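You operate a simulated robot arm through the tools that you are given. There is no shell and no other tool.

The job below is to be done with a simulated robot arm. You get a single attempt, and the scene is never put back.

TASK
Clamp the stool leg in the vice and sand off its old paint.
Fine: clamp it before you sand; put the sanding block back and leave the leg clamped. What is to be rubbed or washed off counts as gone when no trace of it is left.
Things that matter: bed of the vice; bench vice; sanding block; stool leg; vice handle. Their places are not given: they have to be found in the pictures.

Only the result counts: the job must be done as asked and must still hold three seconds after the hand-in. Knocking over, shifting, dropping, spilling or breaking anything else fails it.

THE ROBOT
A 7-joint arm with a two-finger parallel gripper, fixed in place. Base frame: the origin is on the floor under the middle of its stand, x ahead of it, y to its left, z up; the work surface is at about z = 790. Lengths are in mm, angles in degrees, forces in N, time in s.
With the tool pointing down near the work surface it reaches from about 340 to 780 mm from the base axis. Its first joint turns from -166.0 to 166.0 degrees. Payload 3.91 kg.
Tool frame: the origin (TCP) lies between the finger pads and is the grasp point; the fingertips stand 30 mm ahead of it; z points along the fingers, y is the line along which they close. The gripper opens to 110 mm. The fingers are 20 mm wide and 10 mm thick; the gripper's body (48 by 112 mm) begins 55 mm behind the TCP.
Orientation is that of the tool frame in the base frame, as [roll, pitch, yaw] about the fixed x, y, z axes, in that order (R = Rz(yaw) Ry(pitch) Rx(roll)). With the fingers straight down and closing along the base's y, the tool's x points along the base's -x, its y along +y and its z along -z.

THE INTERFACE
- The arm moves only by the tool move_arm. Its argument "deltas" is a list of rows, each a list of 3 entries, a list of its own where there are three numbers: the turn, a rotation vector about the base's x, y, z in degrees, then the shift along the base's x, y, z in mm, then the closure, from 0 (fully open) to 1 (shut). In form: [[[wx, wy, wz], [tx, ty, tz], claw], ...]. A call has 1 to 20 rows; each row shifts and turns the commanded pose from where the row before left it. A row lasts 0.2 s, in which the tool goes at most 50 mm and 8.6 degrees; a call with a longer step from one row to the next is refused whole, and so is a gripper value outside its range. Where a pose cannot be reached the arm comes as near as it can. A force on the tool above 40 N (or 10 N above the force at the start of the call, whichever is more), or a blocked arm, ends the call early, and 0.2 s more pass. The fingers move at their own pace (about 153 mm/s each) and stop on an object; they squeeze with about 44 N. The grip force told is the motor's: it shows also when the fingers shut on nothing. Time passes only in rows, and 0.2 s behind the last, so rows that do not move let the fingers close. It gives the time, the measured TCP pose, the force on the tool (base axes), the opening and the grip force at its end, in the units of the frame above (readings bear some noise), with the torque about the TCP (base axes, N m) and any sound that the robot's microphone picked up, and new pictures: "views" is both (left out), scene, wrist or none.
- Cameras (640 x 400 px; columns grow to the right, rows downward): "scene" is fixed at [50.6, -507.3, 1367.6]; the picture's right is [0.36, -0.93, 0.00], its down [-0.64, -0.25, -0.73] and it looks along [0.68, 0.27, -0.68] (base axes); focal length 339 px, centre (320, 200). "wrist" rides on the gripper at [77, 7, -114] in the tool frame; the picture's right is [-0.09, 1.00, 0.00], its down [-0.80, -0.07, -0.59] and it looks along [-0.59, -0.05, 0.80] (tool axes); focal length 270 px, centre (320, 200).
- raise_lower(by): slides the trunk up (or, below 0, down) by that many mm; the arm rides with it, the base frame stays. It gives what a move gives, with no picture.
- probe_pixels(camera, pixels): there is no depth. For up to 12 entries [column, row, z] of the newest picture of that camera ("zoom" is the newest enlarged one), the place [x, y] in the base frame at which the ray of that pixel passes the height z, good to about 2 mm, but the place of the scene camera against the robot may be out by one fixed shift of up to 18 mm in any direction. The clock stands still meanwhile.
- inspect(camera, box): a new picture of the part [left, top, right, bottom] of that camera's present view, enlarged. The clock stands still meanwhile.
- hand_in(): hands the job in; it is judged then, once.

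Unless the task says otherwise, let go and move clear before handing in.

The tools are called after ">>>" as name(argument=value, ...) on one line, values as JSON. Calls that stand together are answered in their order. move_arm: Moves the arm, as the interface text tells. Its arguments: {"type":"object","properties":{"deltas":{"type":"array","items":{"type":"array"}},"views":{"type":"string","enum":["both","scene","wrist","none"]}},"required":["deltas"]} The other tools are called the same way: raise_lower (by) moves the trunk up or down; probe_pixels (camera, pixels) gives the place at which the rays of pixels pass given heights; inspect (camera, box) takes an enlarged picture of a part of a camera's view; hand_in () hands the job in.

At the start:

```text
time_s: 0.0
eef_pos: [417.6, -250.2, 1126.7]
orientation: [179.9, 0.0, -180.0]
ft_force: [-0.2, -0.9, 0.0]
torque: [-0.02, -0.01, 0.04]
opening: 110.0
finger_force: 0.1
trunk travel left (down, up): [-575.0, 35.0]
```

scene: 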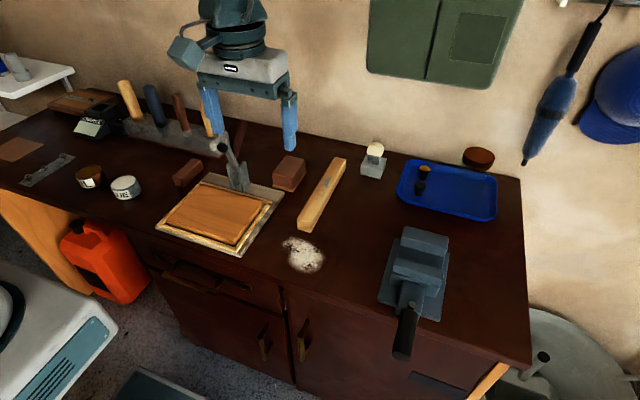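
wrist: 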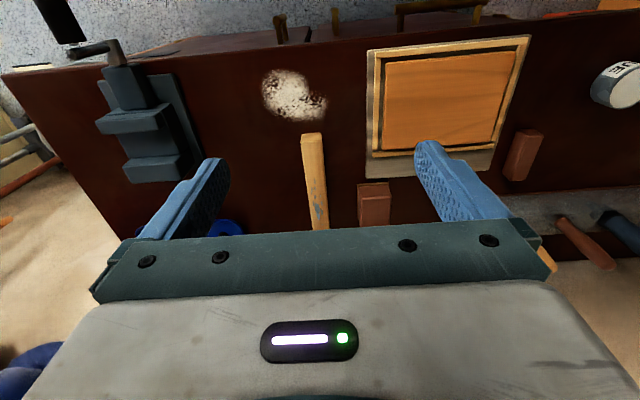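

The scene shows a vice at around (415,275), a long wooden piece (stool leg candidate) at (322,195), brownish blocks at (290,172) and (187,172). I'll enlarge these to identify them.

>>> inspect(camera="scene", box=[360, 210, 480, 370])

>>> inspect(camera="scene", box=[260, 130, 400, 240])

>>> inspect(camera="scene", box=[60, 70, 260, 220])

>>> inspect(camera="wrist", box=[80, 30, 400, 240])

```text
2.50 times, centred on (420, 290) of scene
```

zoom: 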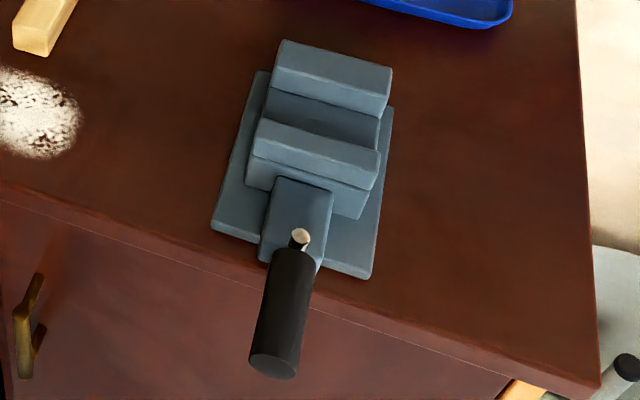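

```text
3.64 times, centred on (330, 185) of scene
```

zoom: 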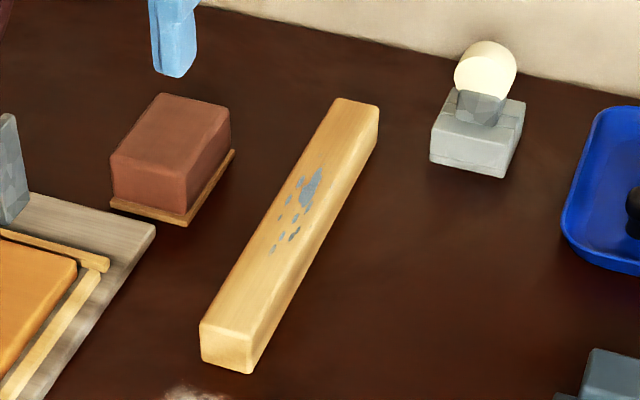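

```text
2.67 times, centred on (160, 145) of scene
```

zoom: 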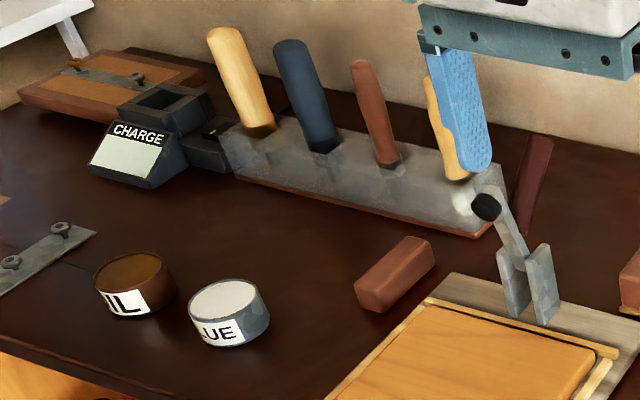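

```text
1.90 times, centred on (240, 135) of wrist
```

zoom: 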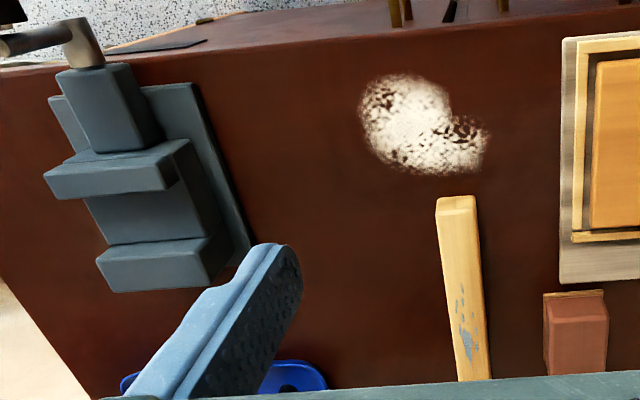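

The leg with grey-blue paint specks is the bar at (322,195). The sanding block with the tan bottom layer is at (290,172), and the vice with its crank handle is at (415,275). I'll now get their places.

>>> probe_pixels(camera="scene", pixels=[[395.2, 238, 790], [449.2, 252.8, 790], [440.4, 321.2, 790], [376.4, 301.2, 790], [297, 228.4, 790], [310.8, 232.5, 790], [345.1, 171.3, 790], [272.3, 186.4, 790], [293.5, 192.4, 790], [306.1, 171.8, 790], [412, 306, 850], [403, 352, 850]])

>>> probe_pixels(camera="wrist", pixels=[[302, 135, 820], [321, 133, 820], [328, 228, 820], [311, 228, 820], [357, 185, 830], [389, 183, 830], [391, 225, 830], [360, 228, 830], [98, 82, 790], [175, 74, 790], [203, 155, 790], [131, 182, 790]])

```text
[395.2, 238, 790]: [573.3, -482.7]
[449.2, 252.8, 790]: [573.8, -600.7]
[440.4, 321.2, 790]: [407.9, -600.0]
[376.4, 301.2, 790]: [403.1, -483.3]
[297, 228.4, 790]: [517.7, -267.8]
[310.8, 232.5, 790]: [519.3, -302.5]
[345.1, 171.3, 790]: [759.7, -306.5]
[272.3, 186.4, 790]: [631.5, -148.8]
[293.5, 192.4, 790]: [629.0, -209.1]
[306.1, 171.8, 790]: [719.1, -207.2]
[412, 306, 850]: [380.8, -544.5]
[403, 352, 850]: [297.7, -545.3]
```

```text
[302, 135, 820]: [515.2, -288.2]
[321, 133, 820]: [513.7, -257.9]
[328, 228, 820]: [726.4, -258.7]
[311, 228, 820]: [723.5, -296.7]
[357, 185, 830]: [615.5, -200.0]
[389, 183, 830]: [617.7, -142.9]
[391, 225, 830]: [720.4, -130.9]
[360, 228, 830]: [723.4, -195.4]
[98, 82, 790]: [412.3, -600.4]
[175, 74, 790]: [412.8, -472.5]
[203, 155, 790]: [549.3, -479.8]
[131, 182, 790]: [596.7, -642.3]
```

The vice, leg and block all line up with the base axes: vice base about x 405–573, y −600…−483; leg along x at y about −285. I'll move the wrist camera over the vice to see the jaws and the handle up close.

>>> move_arm(deltas=[[[0, 0, 0], [-16, -41, -11], 0], [[0, 0, 0], [-16, -41, -11], 0], [[0, 0, 0], [-16, -41, -11], 0], [[0, 0, 0], [-16, -41, -11], 0], [[0, 0, 0], [-16, -41, -11], 0], [[0, 0, 0], [-16, -41, -11], 0], [[0, 0, 0], [-16, -41, -11], 0], [[0, 0, 0], [0, 0, 0], 0]], views="both")

```text
time_s: 1.8
eef_pos: [305.2, -538.9, 1050.4]
orientation: [-180.0, 0.0, 180.0]
ft_force: [0.4, 0.4, -0.1]
torque: [0.0, 0.02, 0.0]
opening: 110.1
finger_force: 0.0
trunk travel left (down, up): [-575.0, 35.0]
```

scene: 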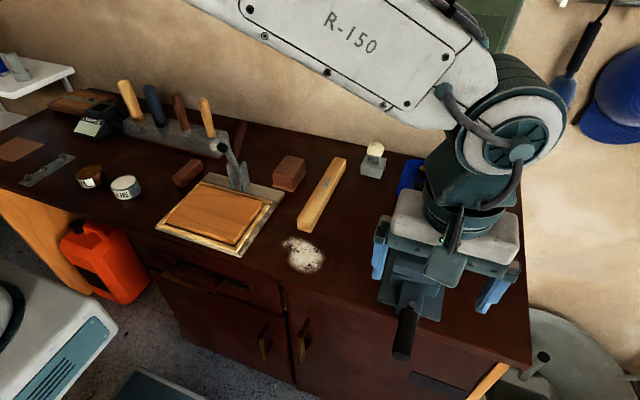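
wrist: 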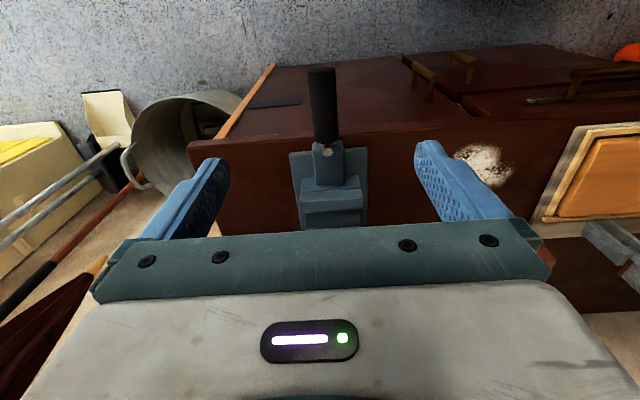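

The vice now sits between the fingers in the wrist view around (332,190), with the black handle at (322,105). I'll enlarge both views.

>>> inspect(camera="wrist", box=[260, 50, 420, 235])

>>> inspect(camera="scene", box=[360, 240, 480, 370])

```text
2.16 times, centred on (340, 142) of wrist
```

zoom: 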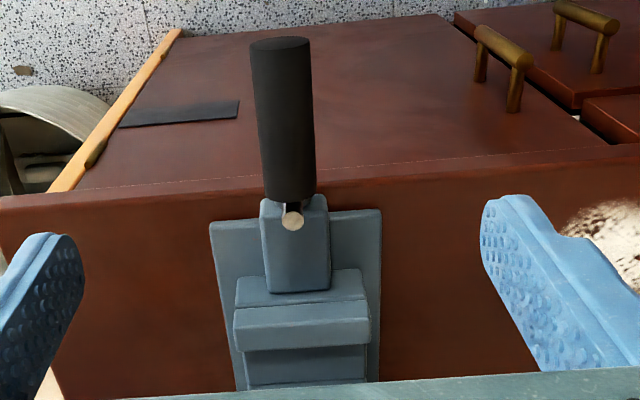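

```text
3.08 times, centred on (420, 305) of scene
```

zoom: 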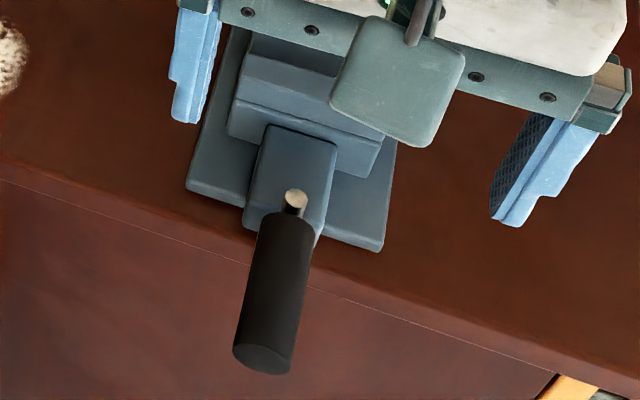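

In the enlarged views the handle looks like a crank. Its arm stands up from the screw, with the bright end disc at (292,220) in the zoom, and the black grip sticks out toward the robot. I'll move the wrist camera closer and straight above the jaws to measure the gap and heights.

>>> move_arm(deltas=[[[0, 0, 0], [35, -1, -20], 0], [[0, 0, 0], [35, -1, -20], 0], [[0, 0, 0], [35, -1, -20], 0], [[0, 0, 0], [35, -1, -20], 0], [[0, 0, 0], [0, 0, 0], 0]], views="wrist")

```text
time_s: 3.0
eef_pos: [443.8, -542.7, 970.5]
orientation: [-180.0, -0.1, 180.0]
ft_force: [-0.9, 0.0, -0.6]
torque: [0.02, -0.03, 0.06]
opening: 110.2
finger_force: 0.0
trunk travel left (down, up): [-575.0, 35.0]
```

wrist: 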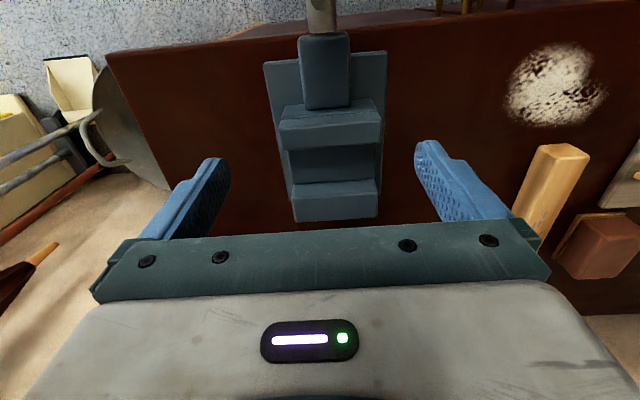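

>>> inspect(camera="wrist", box=[250, 0, 410, 235])

>>> inspect(camera="wrist", box=[260, 80, 400, 230])

>>> inspect(camera="wrist", box=[500, 120, 640, 300])

```text
1.70 times, centred on (330, 118) of wrist
```

zoom: 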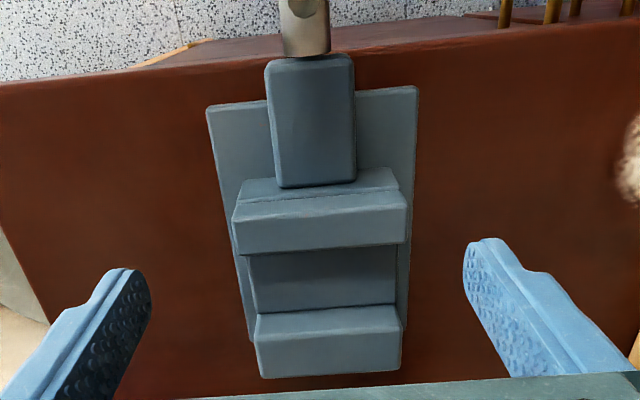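

```text
2.67 times, centred on (330, 155) of wrist
```

zoom: 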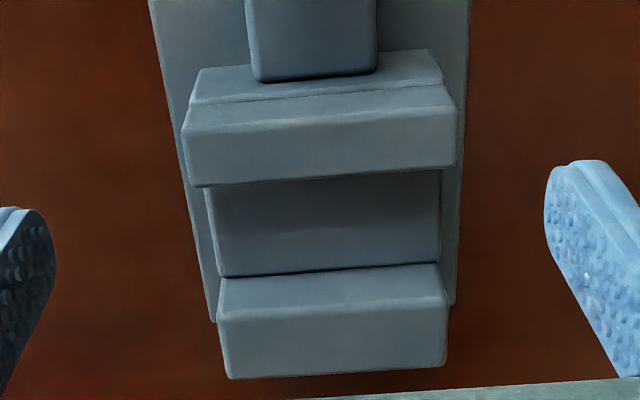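

```text
2.22 times, centred on (570, 210) of wrist
```

zoom: 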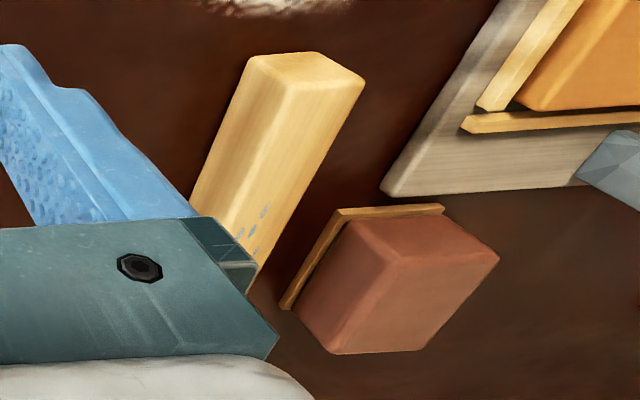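

From this close view I estimate jaw tops near z 850, the bed near z 825, and a gap of about 56 mm along x (zoom rows 178 to 310). Now I'll move over the leg and sanding block to measure them. That also clears the scene camera's view of the vice.

>>> move_arm(deltas=[[[0, 0, 0], [3, 38, 8], 0], [[0, 0, 0], [3, 38, 8], 0], [[0, 0, 0], [3, 38, 8], 0], [[0, 0, 0], [3, 38, 6], 0], [[0, 0, 0], [3, 38, 0], 0], [[0, 0, 0], [3, 38, 0], 0], [[0, 0, 0], [3, 38, 0], 0], [[0, 0, 0], [3, 36, 0], 0], [[0, 0, 0], [0, 0, 0], 0]], views="both")

```text
time_s: 5.0
eef_pos: [468.9, -237.2, 1001.2]
orientation: [179.9, 0.0, -179.9]
ft_force: [-0.3, 0.4, 0.0]
torque: [-0.04, -0.01, 0.0]
opening: 110.1
finger_force: 0.1
trunk travel left (down, up): [-575.0, 35.0]
```

scene: 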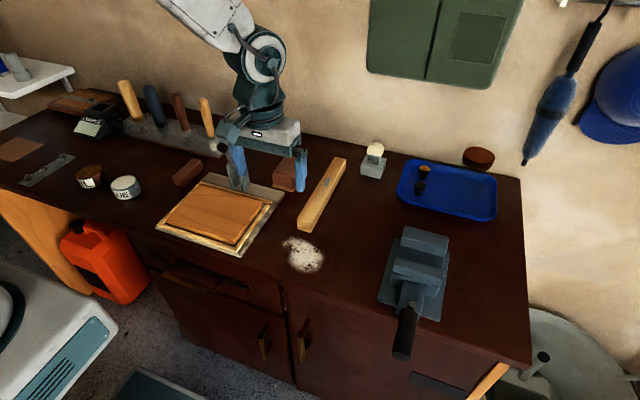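
wrist: 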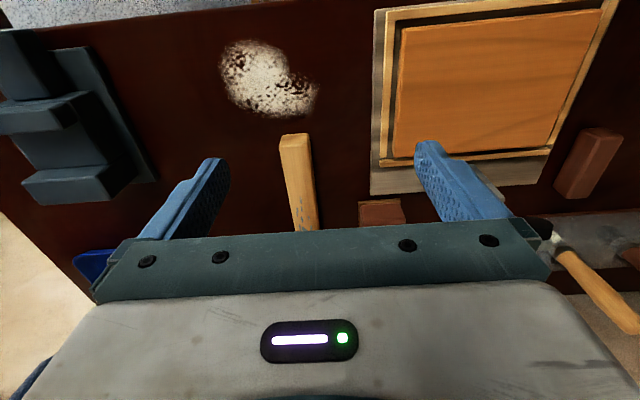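

The vice is unobstructed in the scene view now, so I'll zoom tightly on its jaws, the crank and the leg.

>>> inspect(camera="scene", box=[380, 220, 460, 270])

>>> inspect(camera="scene", box=[370, 270, 466, 330])

>>> inspect(camera="scene", box=[260, 150, 360, 240])

>>> inspect(camera="wrist", box=[260, 110, 420, 235])

```text
8.00 times, centred on (420, 245) of scene
```

zoom: 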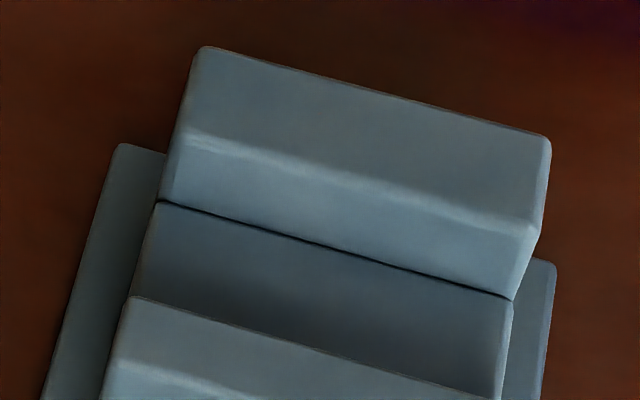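

```text
6.67 times, centred on (418, 300) of scene
```

zoom: 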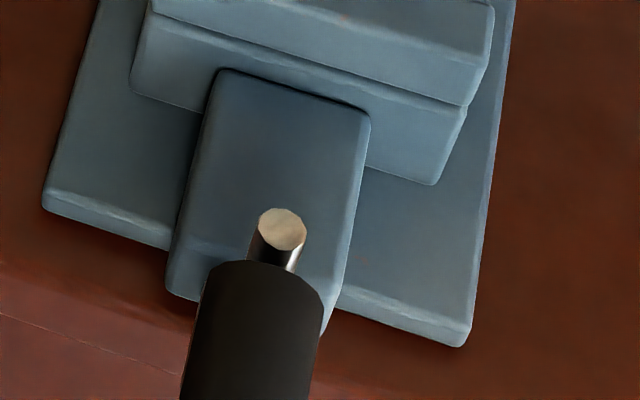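

```text
4.44 times, centred on (310, 195) of scene
```

zoom: 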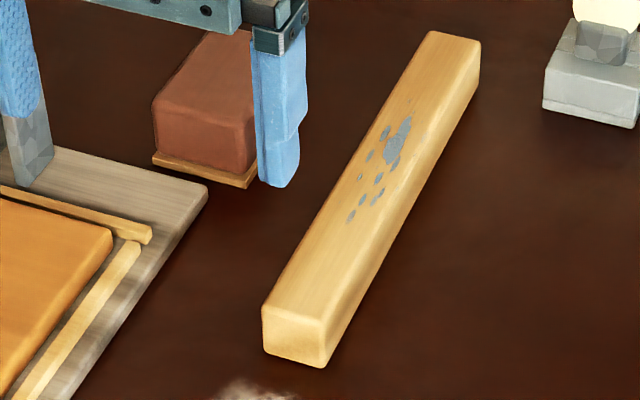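

```text
3.20 times, centred on (340, 172) of wrist
```

zoom: 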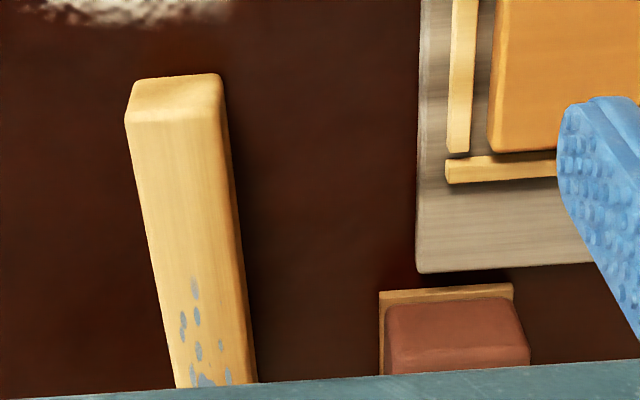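

The zooms show the leg clearly: about 35 mm square, with grey paint specks only on its top face around zoom (380,160). The block has its abrasive layer underneath. I'll move forward so the wrist camera sees the full leg and the block for accurate places.

>>> move_arm(deltas=[[[0, 0, 0], [38, -1, -8], 0], [[0, 0, 0], [38, -1, -8], 0], [[0, 0, 0], [38, -1, -8], 0], [[0, 0, 0], [37, -1, -8], 0], [[0, 0, 0], [0, 0, 0], 0]], views="wrist")

```text
time_s: 6.2
eef_pos: [620.8, -242.3, 967.2]
orientation: [-179.9, 0.0, 180.0]
ft_force: [0.2, 1.0, 0.1]
torque: [-0.03, -0.02, 0.02]
opening: 109.9
finger_force: 0.0
trunk travel left (down, up): [-575.0, 35.0]
```

wrist: 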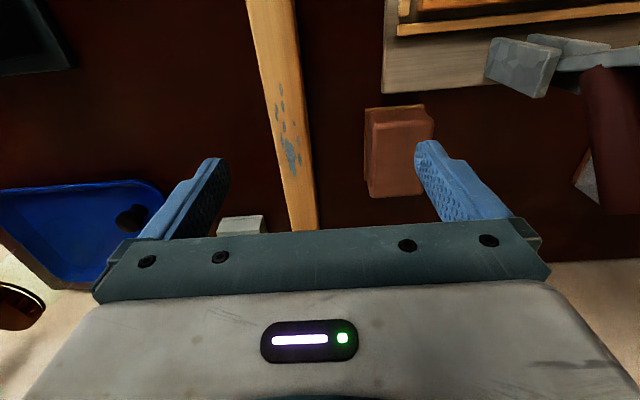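

>>> inspect(camera="wrist", box=[230, 0, 350, 240])

>>> inspect(camera="wrist", box=[340, 90, 460, 210])

>>> inspect(camera="wrist", box=[240, 60, 340, 240])

```text
1.67 times, centred on (290, 120) of wrist
```

zoom: 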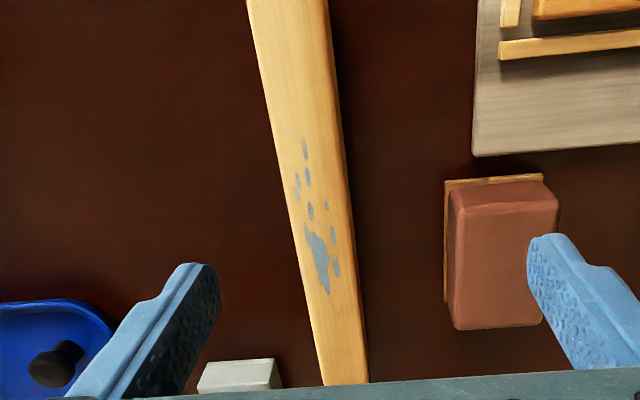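

```text
3.33 times, centred on (400, 150) of wrist
```

zoom: 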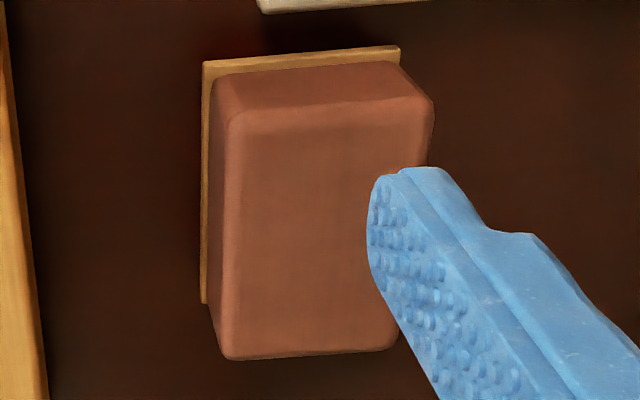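

```text
2.22 times, centred on (290, 150) of wrist
```

zoom: 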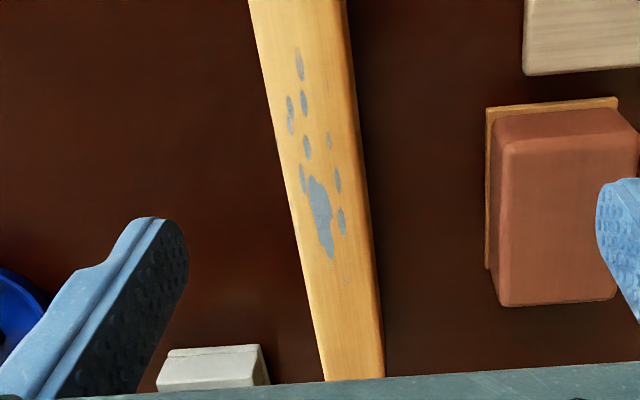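

The leg (paint between zoom rows 137 and 310) and the block are both clear, so I'll probe their edges.

>>> probe_pixels(camera="wrist", pixels=[[248, 0, 824], [294.8, 0, 824], [293, 231, 824], [315, 228, 824], [280.4, 82.3, 825], [300.8, 185.9, 825], [275.6, 114, 825], [299.6, 160.7, 825]])

>>> probe_pixels(camera="wrist", pixels=[[365.5, 108.9, 792], [423.4, 104.4, 792], [364.6, 180.9, 792], [374.5, 124.5, 835], [433, 118.5, 835], [370.6, 197.1, 835], [421.6, 195, 835], [374.5, 124.5, 840], [370.6, 197.1, 840], [421.6, 195, 840]])

>>> probe_pixels(camera="scene", pixels=[[400, 245.4, 829], [444, 257.5, 829], [403.1, 236.9, 856], [446.9, 248.1, 856], [405, 225.9, 856], [448.75, 236.9, 856], [396.9, 257.1, 856], [443.8, 270.8, 856], [335, 157, 824], [346.5, 159.7, 824], [297, 219.3, 824], [311.3, 222, 824]])

```text
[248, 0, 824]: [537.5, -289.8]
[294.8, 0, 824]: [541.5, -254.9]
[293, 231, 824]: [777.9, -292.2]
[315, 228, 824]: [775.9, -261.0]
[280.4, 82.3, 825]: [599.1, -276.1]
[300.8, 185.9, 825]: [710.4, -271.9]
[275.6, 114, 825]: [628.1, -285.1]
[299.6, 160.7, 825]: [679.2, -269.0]
```

```text
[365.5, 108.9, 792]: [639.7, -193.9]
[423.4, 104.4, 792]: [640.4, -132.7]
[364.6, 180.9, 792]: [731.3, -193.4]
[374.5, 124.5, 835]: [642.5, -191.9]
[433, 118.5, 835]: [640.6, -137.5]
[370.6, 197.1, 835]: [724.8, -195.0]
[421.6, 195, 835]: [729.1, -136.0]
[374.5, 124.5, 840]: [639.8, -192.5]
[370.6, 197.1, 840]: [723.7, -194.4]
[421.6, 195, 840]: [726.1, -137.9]
```

```text
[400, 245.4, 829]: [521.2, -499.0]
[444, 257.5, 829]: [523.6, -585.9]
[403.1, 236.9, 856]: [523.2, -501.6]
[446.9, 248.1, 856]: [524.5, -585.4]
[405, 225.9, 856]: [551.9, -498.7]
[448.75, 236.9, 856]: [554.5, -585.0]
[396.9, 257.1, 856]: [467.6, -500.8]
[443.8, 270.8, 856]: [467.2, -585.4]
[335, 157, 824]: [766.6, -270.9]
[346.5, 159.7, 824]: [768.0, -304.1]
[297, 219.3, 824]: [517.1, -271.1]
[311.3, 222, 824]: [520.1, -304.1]
```

The leg spans x 524–774, centred at y about −274, with its top at z 824 and paint from x 599 to 710. I'll go above it at x 579, which is 70 mm from its centre and clear of both the paint and the later jaws. Then I'll lower with the fingers open.

>>> move_arm(deltas=[[[0, 0, 0], [-21, -16, 0], 0], [[0, 0, 0], [-21, -16, 0], 0], [[0, 0, 0], [0, 0, -30], 0], [[0, 0, 0], [0, 0, -30], 0], [[0, 0, 0], [0, 0, -30], 0], [[0, 0, 0], [0, 0, -20], 0], [[0, 0, 0], [0, 0, -12], 0], [[0, 0, 0], [0, 0, 0], 0]], views="both")

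```text
time_s: 8.0
eef_pos: [578.0, -272.8, 846.4]
orientation: [-180.0, 0.0, 179.9]
ft_force: [0.6, -0.6, 0.3]
torque: [0.02, -0.01, 0.0]
opening: 110.0
finger_force: 0.0
trunk travel left (down, up): [-575.0, 35.0]
```

scene: 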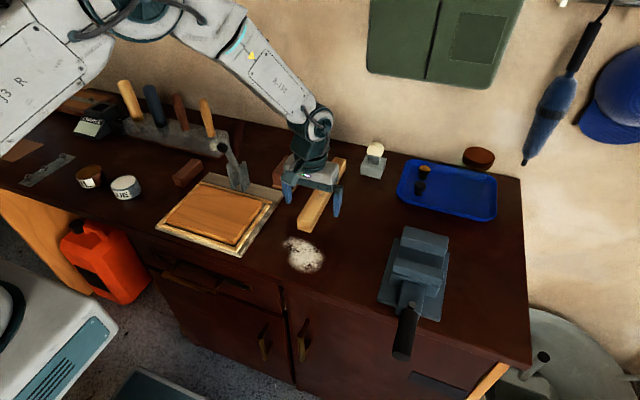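
wrist: 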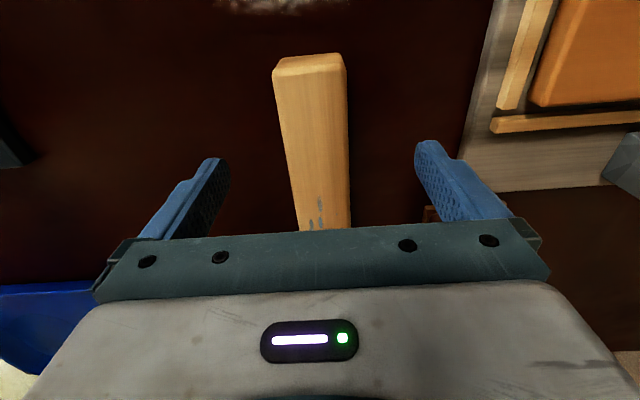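

The leg (cols 275–347) is centred between the fingers. I'll go down to z about 825 and close.

>>> move_arm(deltas=[[[0, 0, 0], [0, 0, -14], 0], [[0, 0, 0], [0, 0, -7], 0], [[0, 0, 0], [0, 0, 0], 0.4], [[0, 0, 0], [0, 0, 0], 0.7], [[0, 0, 0], [0, 0, 0], 1], [[0, 0, 0], [0, 0, 0], 1], [[0, 0, 0], [0, 0, 0], 1]], views="wrist")

```text
time_s: 9.6
eef_pos: [578.7, -275.6, 826.1]
orientation: [180.0, 0.0, -179.9]
ft_force: [0.0, 0.2, -0.2]
torque: [0.01, -0.19, 0.03]
opening: 35.7
finger_force: 43.5
trunk travel left (down, up): [-575.0, 35.0]
```

wrist: 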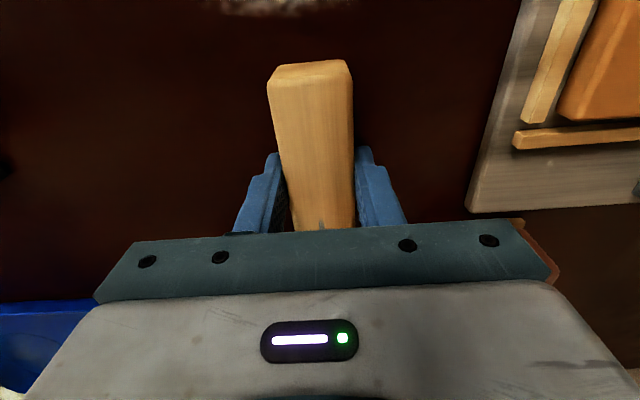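

The fingers stopped at 35.7 mm with 43.5 N, so the leg is held. I'll lift straight up 130 mm and check it hangs level.

>>> move_arm(deltas=[[[0, 0, 0], [0, 0, 10], 1], [[0, 0, 0], [0, 0, 20], 1], [[0, 0, 0], [0, 0, 30], 1], [[0, 0, 0], [0, 0, 35], 1], [[0, 0, 0], [0, 0, 35], 1], [[0, 0, 0], [0, 0, 0], 1]], views="both")

```text
time_s: 11.0
eef_pos: [580.6, -275.1, 956.7]
orientation: [179.9, 0.0, -179.9]
ft_force: [0.3, -0.2, 0.4]
torque: [0.03, 0.01, 0.01]
opening: 0.0
finger_force: 37.8
trunk travel left (down, up): [-575.0, 35.0]
```

scene: 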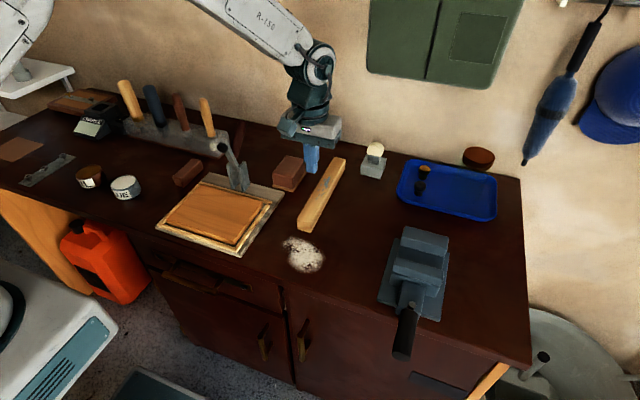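
wrist: 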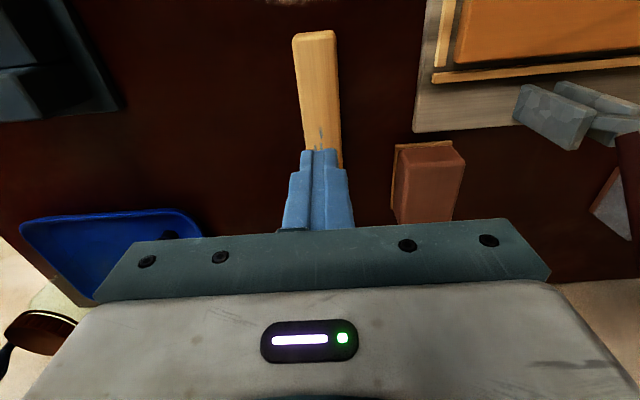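

The opening reads 0.0, so the leg slipped out. In the picture it seems to lie about where it was. I'll zoom in to see exactly how it lies now.

>>> inspect(camera="scene", box=[260, 140, 370, 240])

>>> inspect(camera="wrist", box=[260, 0, 400, 240])

```text
4.00 times, centred on (315, 190) of scene
```

zoom: 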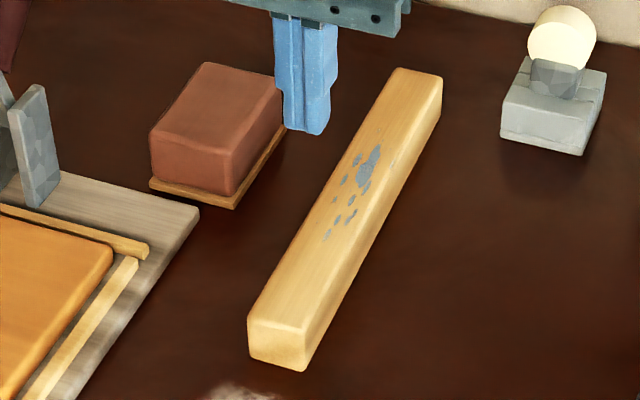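

```text
1.67 times, centred on (330, 120) of wrist
```

zoom: 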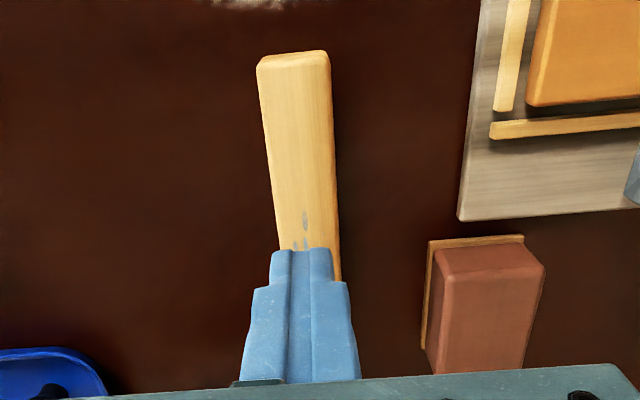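

The leg hasn't moved visibly. The off-centre hold was too weak, so I'll grip it at its middle (x about 649) with the fingers opened only to about 70 mm to stay clear of the sanding block.

>>> move_arm(deltas=[[[0, 0, 0], [34, 1, 0], 0.36], [[0, 0, 0], [34, 0, 0], 0.36], [[0, 0, 0], [0, 0, -35], 0.36], [[0, 0, 0], [0, 0, -35], 0.36], [[0, 0, 0], [0, 0, -30], 0.36], [[0, 0, 0], [0, 0, -15], 0.36], [[0, 0, 0], [0, 0, 0], 0.36]], views="both")

```text
time_s: 12.6
eef_pos: [646.2, -274.4, 842.2]
orientation: [180.0, 0.1, 179.9]
ft_force: [-0.9, 0.2, -0.2]
torque: [-0.01, -0.02, 0.05]
opening: 70.4
finger_force: 0.1
trunk travel left (down, up): [-575.0, 35.0]
```

scene: 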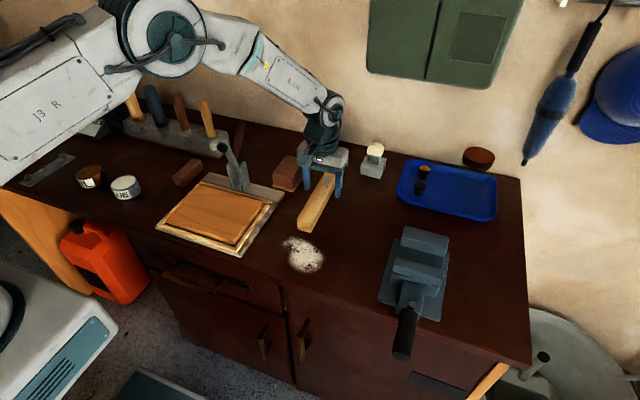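
wrist: 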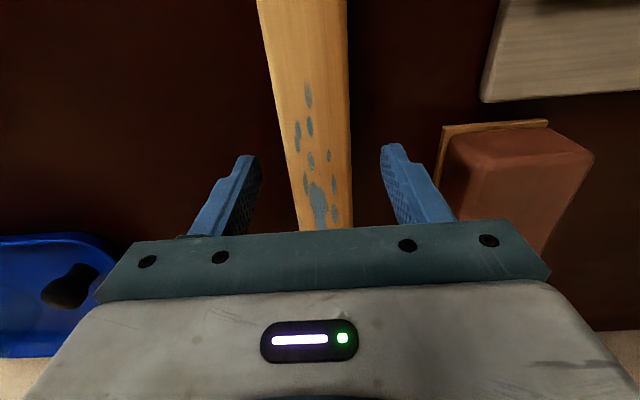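

The leg lies between the fingers (cols 262–350). Later the fingertips must stay above the jaw tops, so I'll grip only the upper ~15 mm of the leg at its middle. First comes a slow 8 mm test lift.

>>> move_arm(deltas=[[[0, 0, 0], [1, 0, -3], 0.36], [[0, 0, 0], [0, 0, 0], 0.6], [[0, 0, 0], [0, 0, 0], 0.8], [[0, 0, 0], [0, 0, 0], 1], [[0, 0, 0], [0, 0, 0], 1], [[0, 0, 0], [0, 0, 2], 1], [[0, 0, 0], [0, 0, 3], 1], [[0, 0, 0], [0, 0, 3], 1], [[0, 0, 0], [0, 0, 0], 1]], views="both")

```text
time_s: 14.6
eef_pos: [647.4, -274.7, 845.1]
orientation: [-180.0, 0.0, -179.9]
ft_force: [0.0, -0.1, -1.4]
torque: [-0.03, 0.0, 0.01]
opening: 35.2
finger_force: 43.8
trunk travel left (down, up): [-575.0, 35.0]
```

scene: 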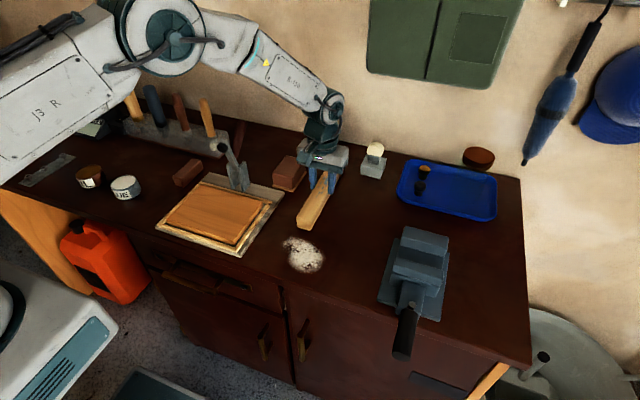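
wrist: 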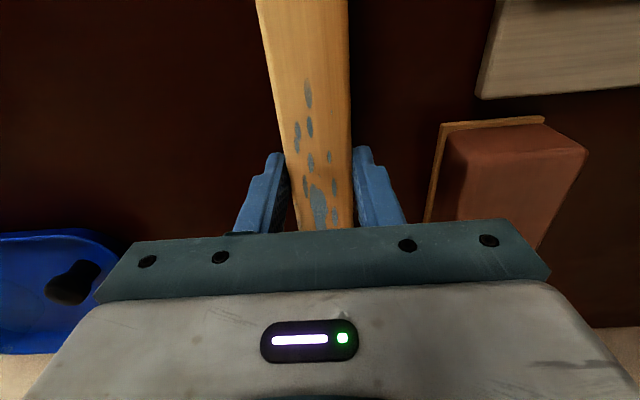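

The test lift worked: opening 35.2 mm, and −1.4 N shows the leg's weight. I'll lift it higher, gently.

>>> move_arm(deltas=[[[0, 0, 0], [0, 0, 5], 1], [[0, 0, 0], [0, 0, 8], 1], [[0, 0, 0], [0, 0, 12], 1], [[0, 0, 0], [0, 0, 15], 1], [[0, 0, 0], [0, 0, 15], 1], [[0, 0, 0], [0, 0, 15], 1], [[0, 0, 0], [0, 0, 12], 1], [[0, 0, 0], [0, 0, 8], 1], [[0, 0, 0], [0, 0, 5], 1], [[0, 0, 0], [0, 0, 0], 1]], views="both")

```text
time_s: 16.8
eef_pos: [647.8, -274.5, 941.0]
orientation: [-180.0, 0.1, -179.9]
ft_force: [-0.4, 0.7, -1.5]
torque: [-0.04, -0.01, 0.0]
opening: 35.6
finger_force: 44.3
trunk travel left (down, up): [-575.0, 35.0]
```

scene: 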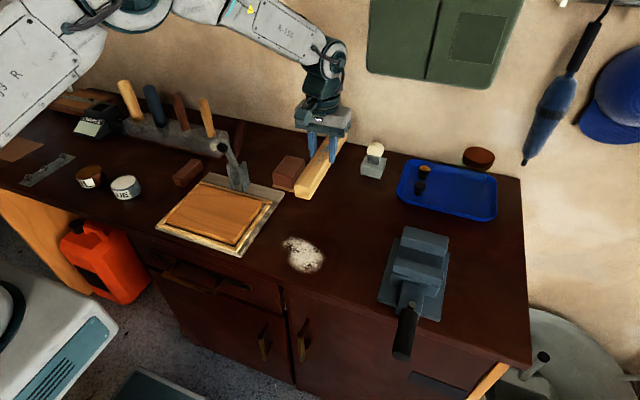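
wrist: 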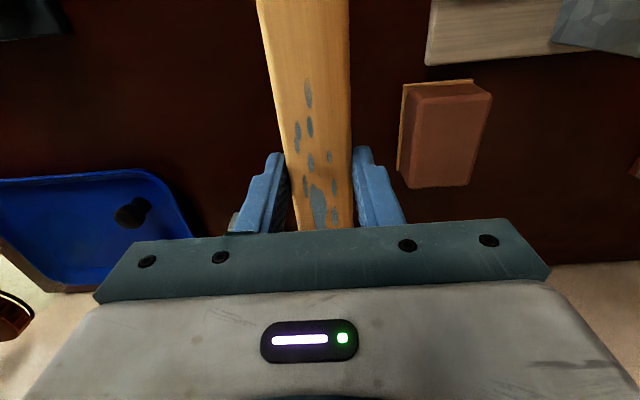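

The leg hangs level in the grip. I'll carry it up and over toward the vice while turning it −90° about z so that it lies along the jaws.

>>> move_arm(deltas=[[[0, 0, 0], [-6, -6, 12], 1], [[0, 0, 0], [-12, -12, 14], 1], [[0, 0, 0], [-14, -15, 14], 1], [[0, 0, -4.5], [-12, -18, 0], 1], [[0, 0, -8], [-10, -20, 0], 1], [[0, 0, -8], [-10, -20, 0], 1], [[0, 0, -8], [-10, -20, 0], 1], [[0, 0, -8], [-10, -20, 0], 1], [[0, 0, -8], [-10, -20, 0], 1], [[0, 0, -8], [-10, -20, 0], 1], [[0, 0, -8], [-10, -20, 0], 1], [[0, 0, -8], [-10, -20, 0], 1], [[0, 0, -8], [-10, -20, 0], 1], [[0, 0, -8], [-8, -20, 0], 1], [[0, 0, -5.5], [-2, -20, 0], 1], [[0, 0, 0], [0, -9, 0], 1], [[0, 0, 0], [0, 0, 0], 1]], views="both")

```text
time_s: 20.4
eef_pos: [504.5, -554.7, 980.8]
orientation: [-179.9, 0.1, 90.1]
ft_force: [-0.7, -0.6, -1.1]
torque: [0.01, 0.02, 0.01]
opening: 35.4
finger_force: 44.1
trunk travel left (down, up): [-575.0, 35.0]
```

scene: 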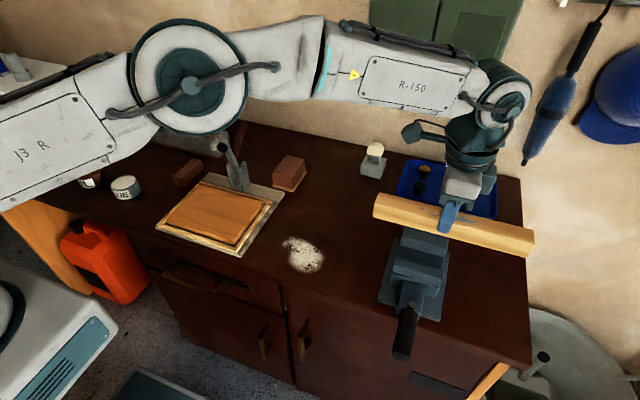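
wrist: 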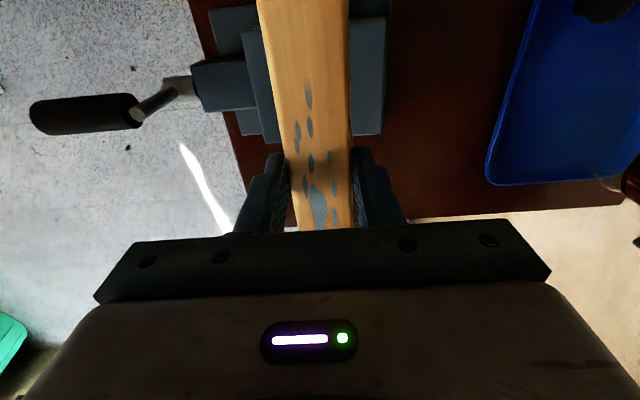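

The leg now lies along y above the vice, and the crank is plainly visible: shaft (195,90), arm to (140,112), grip to (30,115). I overshot y by about 20 mm, so I'll zoom and probe to get the jaw and crank places exactly.

>>> inspect(camera="wrist", box=[180, 0, 420, 160])

>>> inspect(camera="wrist", box=[20, 50, 220, 175])

```text
2.50 times, centred on (300, 80) of wrist
```

zoom: 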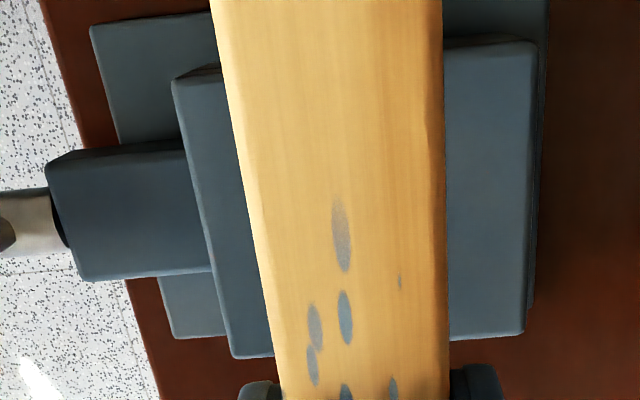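

```text
3.20 times, centred on (120, 112) of wrist
```

zoom: 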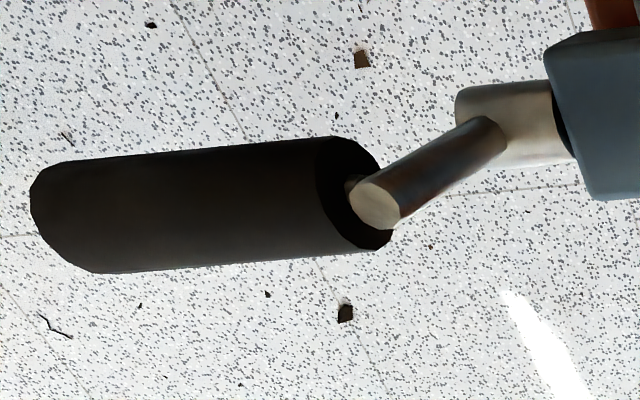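

The zooms show the crank arm pointing straight up with the horizontal grip toward −x. I'll probe the jaw corners and crank points.

>>> probe_pixels(camera="wrist", pixels=[[386.8, 16, 856], [382, 133.2, 856], [240.8, 32, 856], [266, 143.2, 856], [181, 88.6, 815], [137.2, 114.2, 880], [131, 110.4, 873], [39.4, 117.6, 873], [76.3, 96.4, 873], [76.3, 133.9, 873]])

```text
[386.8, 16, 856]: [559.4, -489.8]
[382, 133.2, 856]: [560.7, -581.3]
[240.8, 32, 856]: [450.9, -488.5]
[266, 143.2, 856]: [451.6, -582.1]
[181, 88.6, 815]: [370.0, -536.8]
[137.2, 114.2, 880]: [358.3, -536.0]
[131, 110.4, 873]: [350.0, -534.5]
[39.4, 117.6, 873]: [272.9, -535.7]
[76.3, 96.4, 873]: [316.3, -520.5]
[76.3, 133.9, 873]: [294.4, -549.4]
```

The jaws span y −489 to −582 (centre −535.4), and the gap centre is near x 503.5. I'll shift the leg +20 mm in y, then lower it until its lower part sits inside the gap with the fingertips just above the jaw tops.

>>> move_arm(deltas=[[[0, 0, 0], [-0.5, 10, 0], 1], [[0, 0, 0], [-0.5, 10, 0], 1], [[0, 0, 0], [0, 0, -15], 1], [[0, 0, 0], [0, 0, -15], 1], [[0, 0, 0], [0, 0, -15], 1], [[0, 0, 0], [0, 0, -12], 1], [[0, 0, 0], [0, 0, -5], 1], [[0, 0, 0], [0, 0, 0], 1]], views="both")

```text
time_s: 22.2
eef_pos: [503.5, -534.5, 917.5]
orientation: [-180.0, 0.0, 90.0]
ft_force: [-0.3, 0.5, -1.9]
torque: [0.03, 0.0, -0.02]
opening: 35.2
finger_force: 44.0
trunk travel left (down, up): [-575.0, 35.0]
```

scene: 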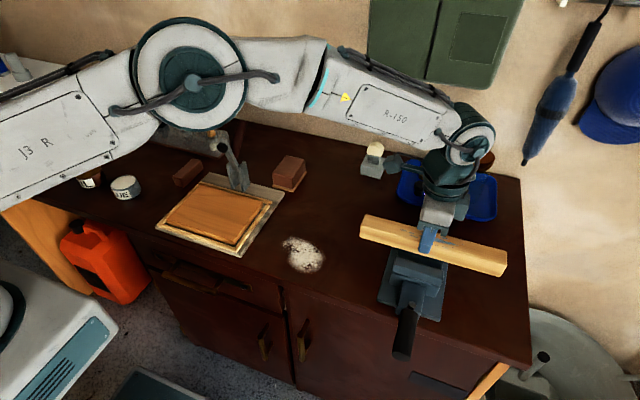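
wrist: 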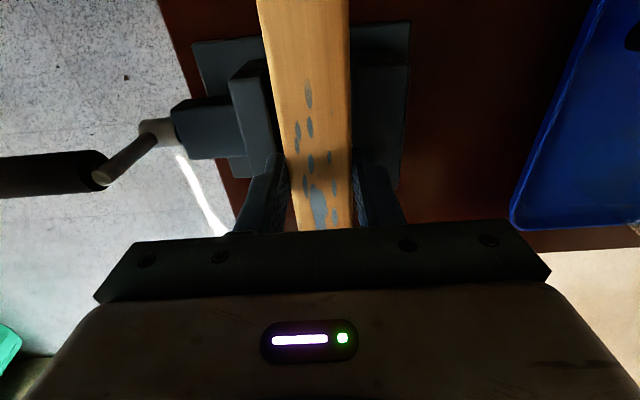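

The leg hangs over the gap with its bottom at about z 868. I'll lower it another 28 mm so the fingertips end near z 859.

>>> move_arm(deltas=[[[0, 0, 0], [0, 0, -8], 1], [[0, 0, 0], [0, 0, -8], 1], [[0, 0, 0], [0, 0, -6], 1], [[0, 0, 0], [0, 0, -4], 1], [[0, 0, 0], [0, 0, -2], 1], [[0, 0, 0], [0, 0, 0], 1]], views="both")

>>> inspect(camera="wrist", box=[180, 20, 440, 240])

>>> inspect(camera="scene", box=[350, 210, 510, 310])

```text
time_s: 23.6
eef_pos: [502.2, -534.2, 892.8]
orientation: [179.9, 0.3, 90.0]
ft_force: [-0.3, -2.0, 18.4]
torque: [0.07, -0.51, -0.01]
opening: 35.3
finger_force: 44.5
trunk travel left (down, up): [-575.0, 35.0]
```

scene: 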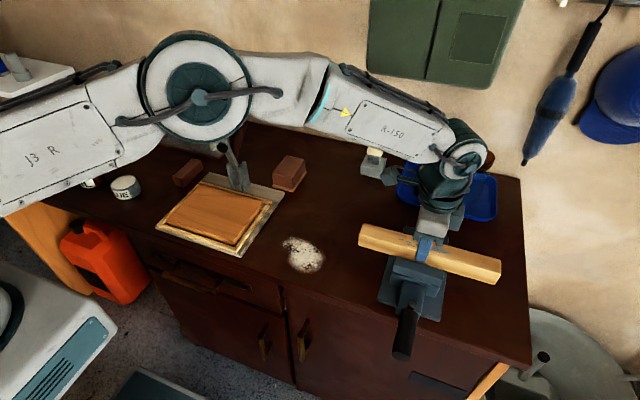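
wrist: 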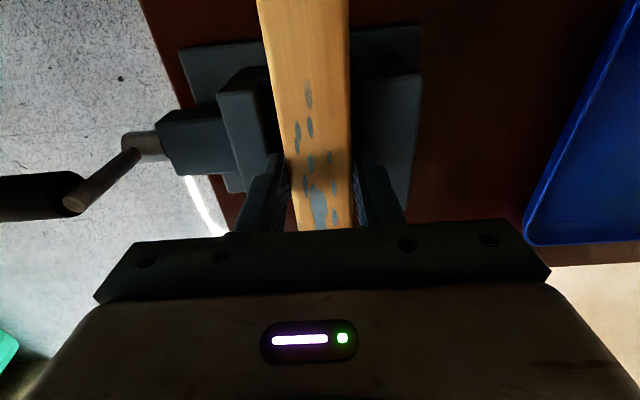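

```text
1.82 times, centred on (310, 130) of wrist
```

zoom: 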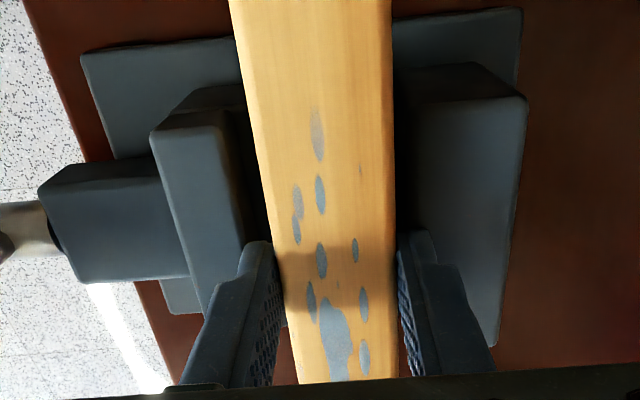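

```text
4.00 times, centred on (430, 260) of scene
```

zoom: 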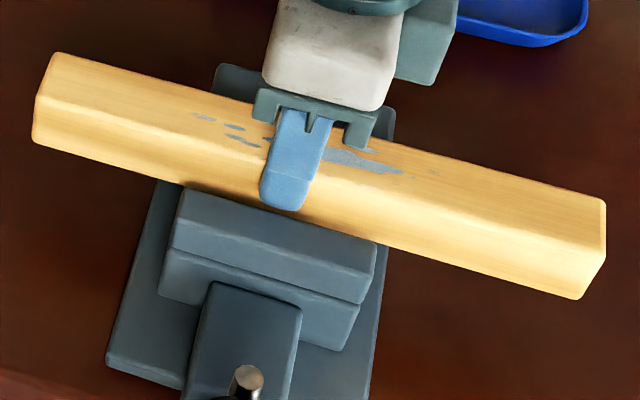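

There's 18.4 N upward with −0.51 N·m about y, so the +x fingertip is touching the back jaw's top edge. The jaw tops are therefore near z 862. I'll back up a few mm, release, and let the leg settle the last few mm onto the bed between the jaws.

>>> move_arm(deltas=[[[0, 0, 0], [0, 0, 4.5], 1], [[0, 0, 0], [0, 0, 0], 1], [[0, 0, 0], [0, 0, 0], 0.55], [[0, 0, 0], [0, 0, 0], 0.45], [[0, 0, 0], [0, 0, 0], 0.45]], views="both")

>>> inspect(camera="scene", box=[350, 210, 510, 310])

>>> inspect(camera="wrist", box=[180, 20, 440, 240])

```text
time_s: 24.8
eef_pos: [502.7, -534.2, 895.2]
orientation: [180.0, 0.0, 90.0]
ft_force: [-0.2, -0.3, -1.1]
torque: [0.03, -0.05, 0.01]
opening: 60.3
finger_force: 0.1
trunk travel left (down, up): [-575.0, 35.0]
```

scene: 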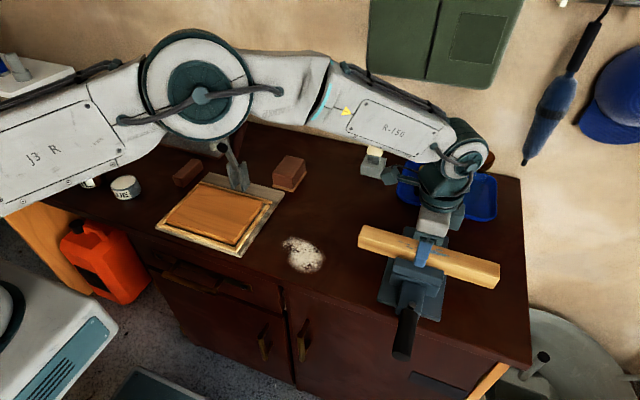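
wrist: 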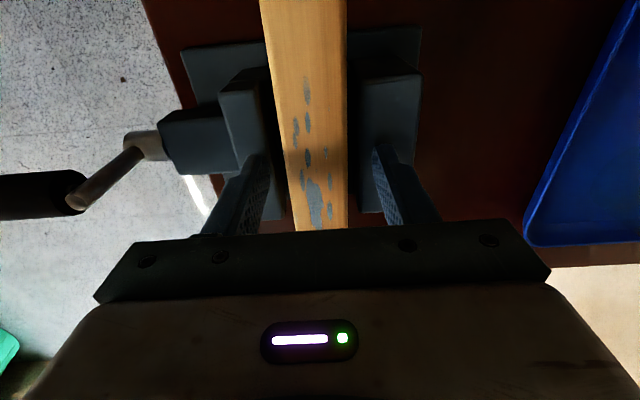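

```text
4.00 times, centred on (430, 260) of scene
```

zoom: 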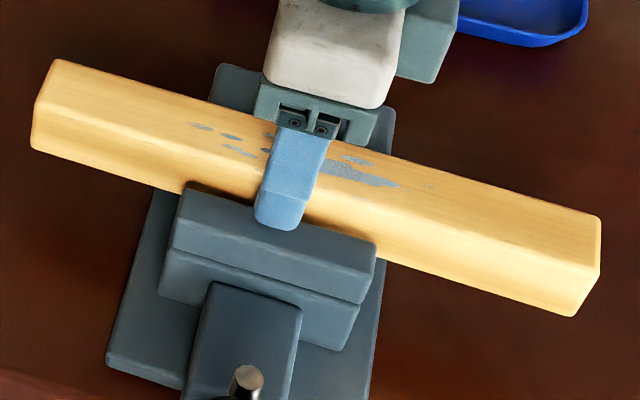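

```text
1.82 times, centred on (310, 130) of wrist
```

zoom: 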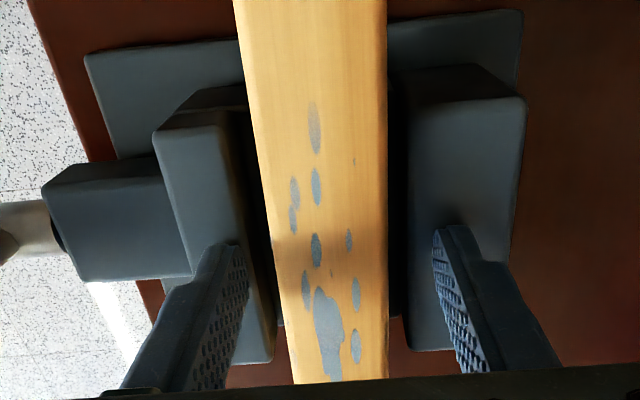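

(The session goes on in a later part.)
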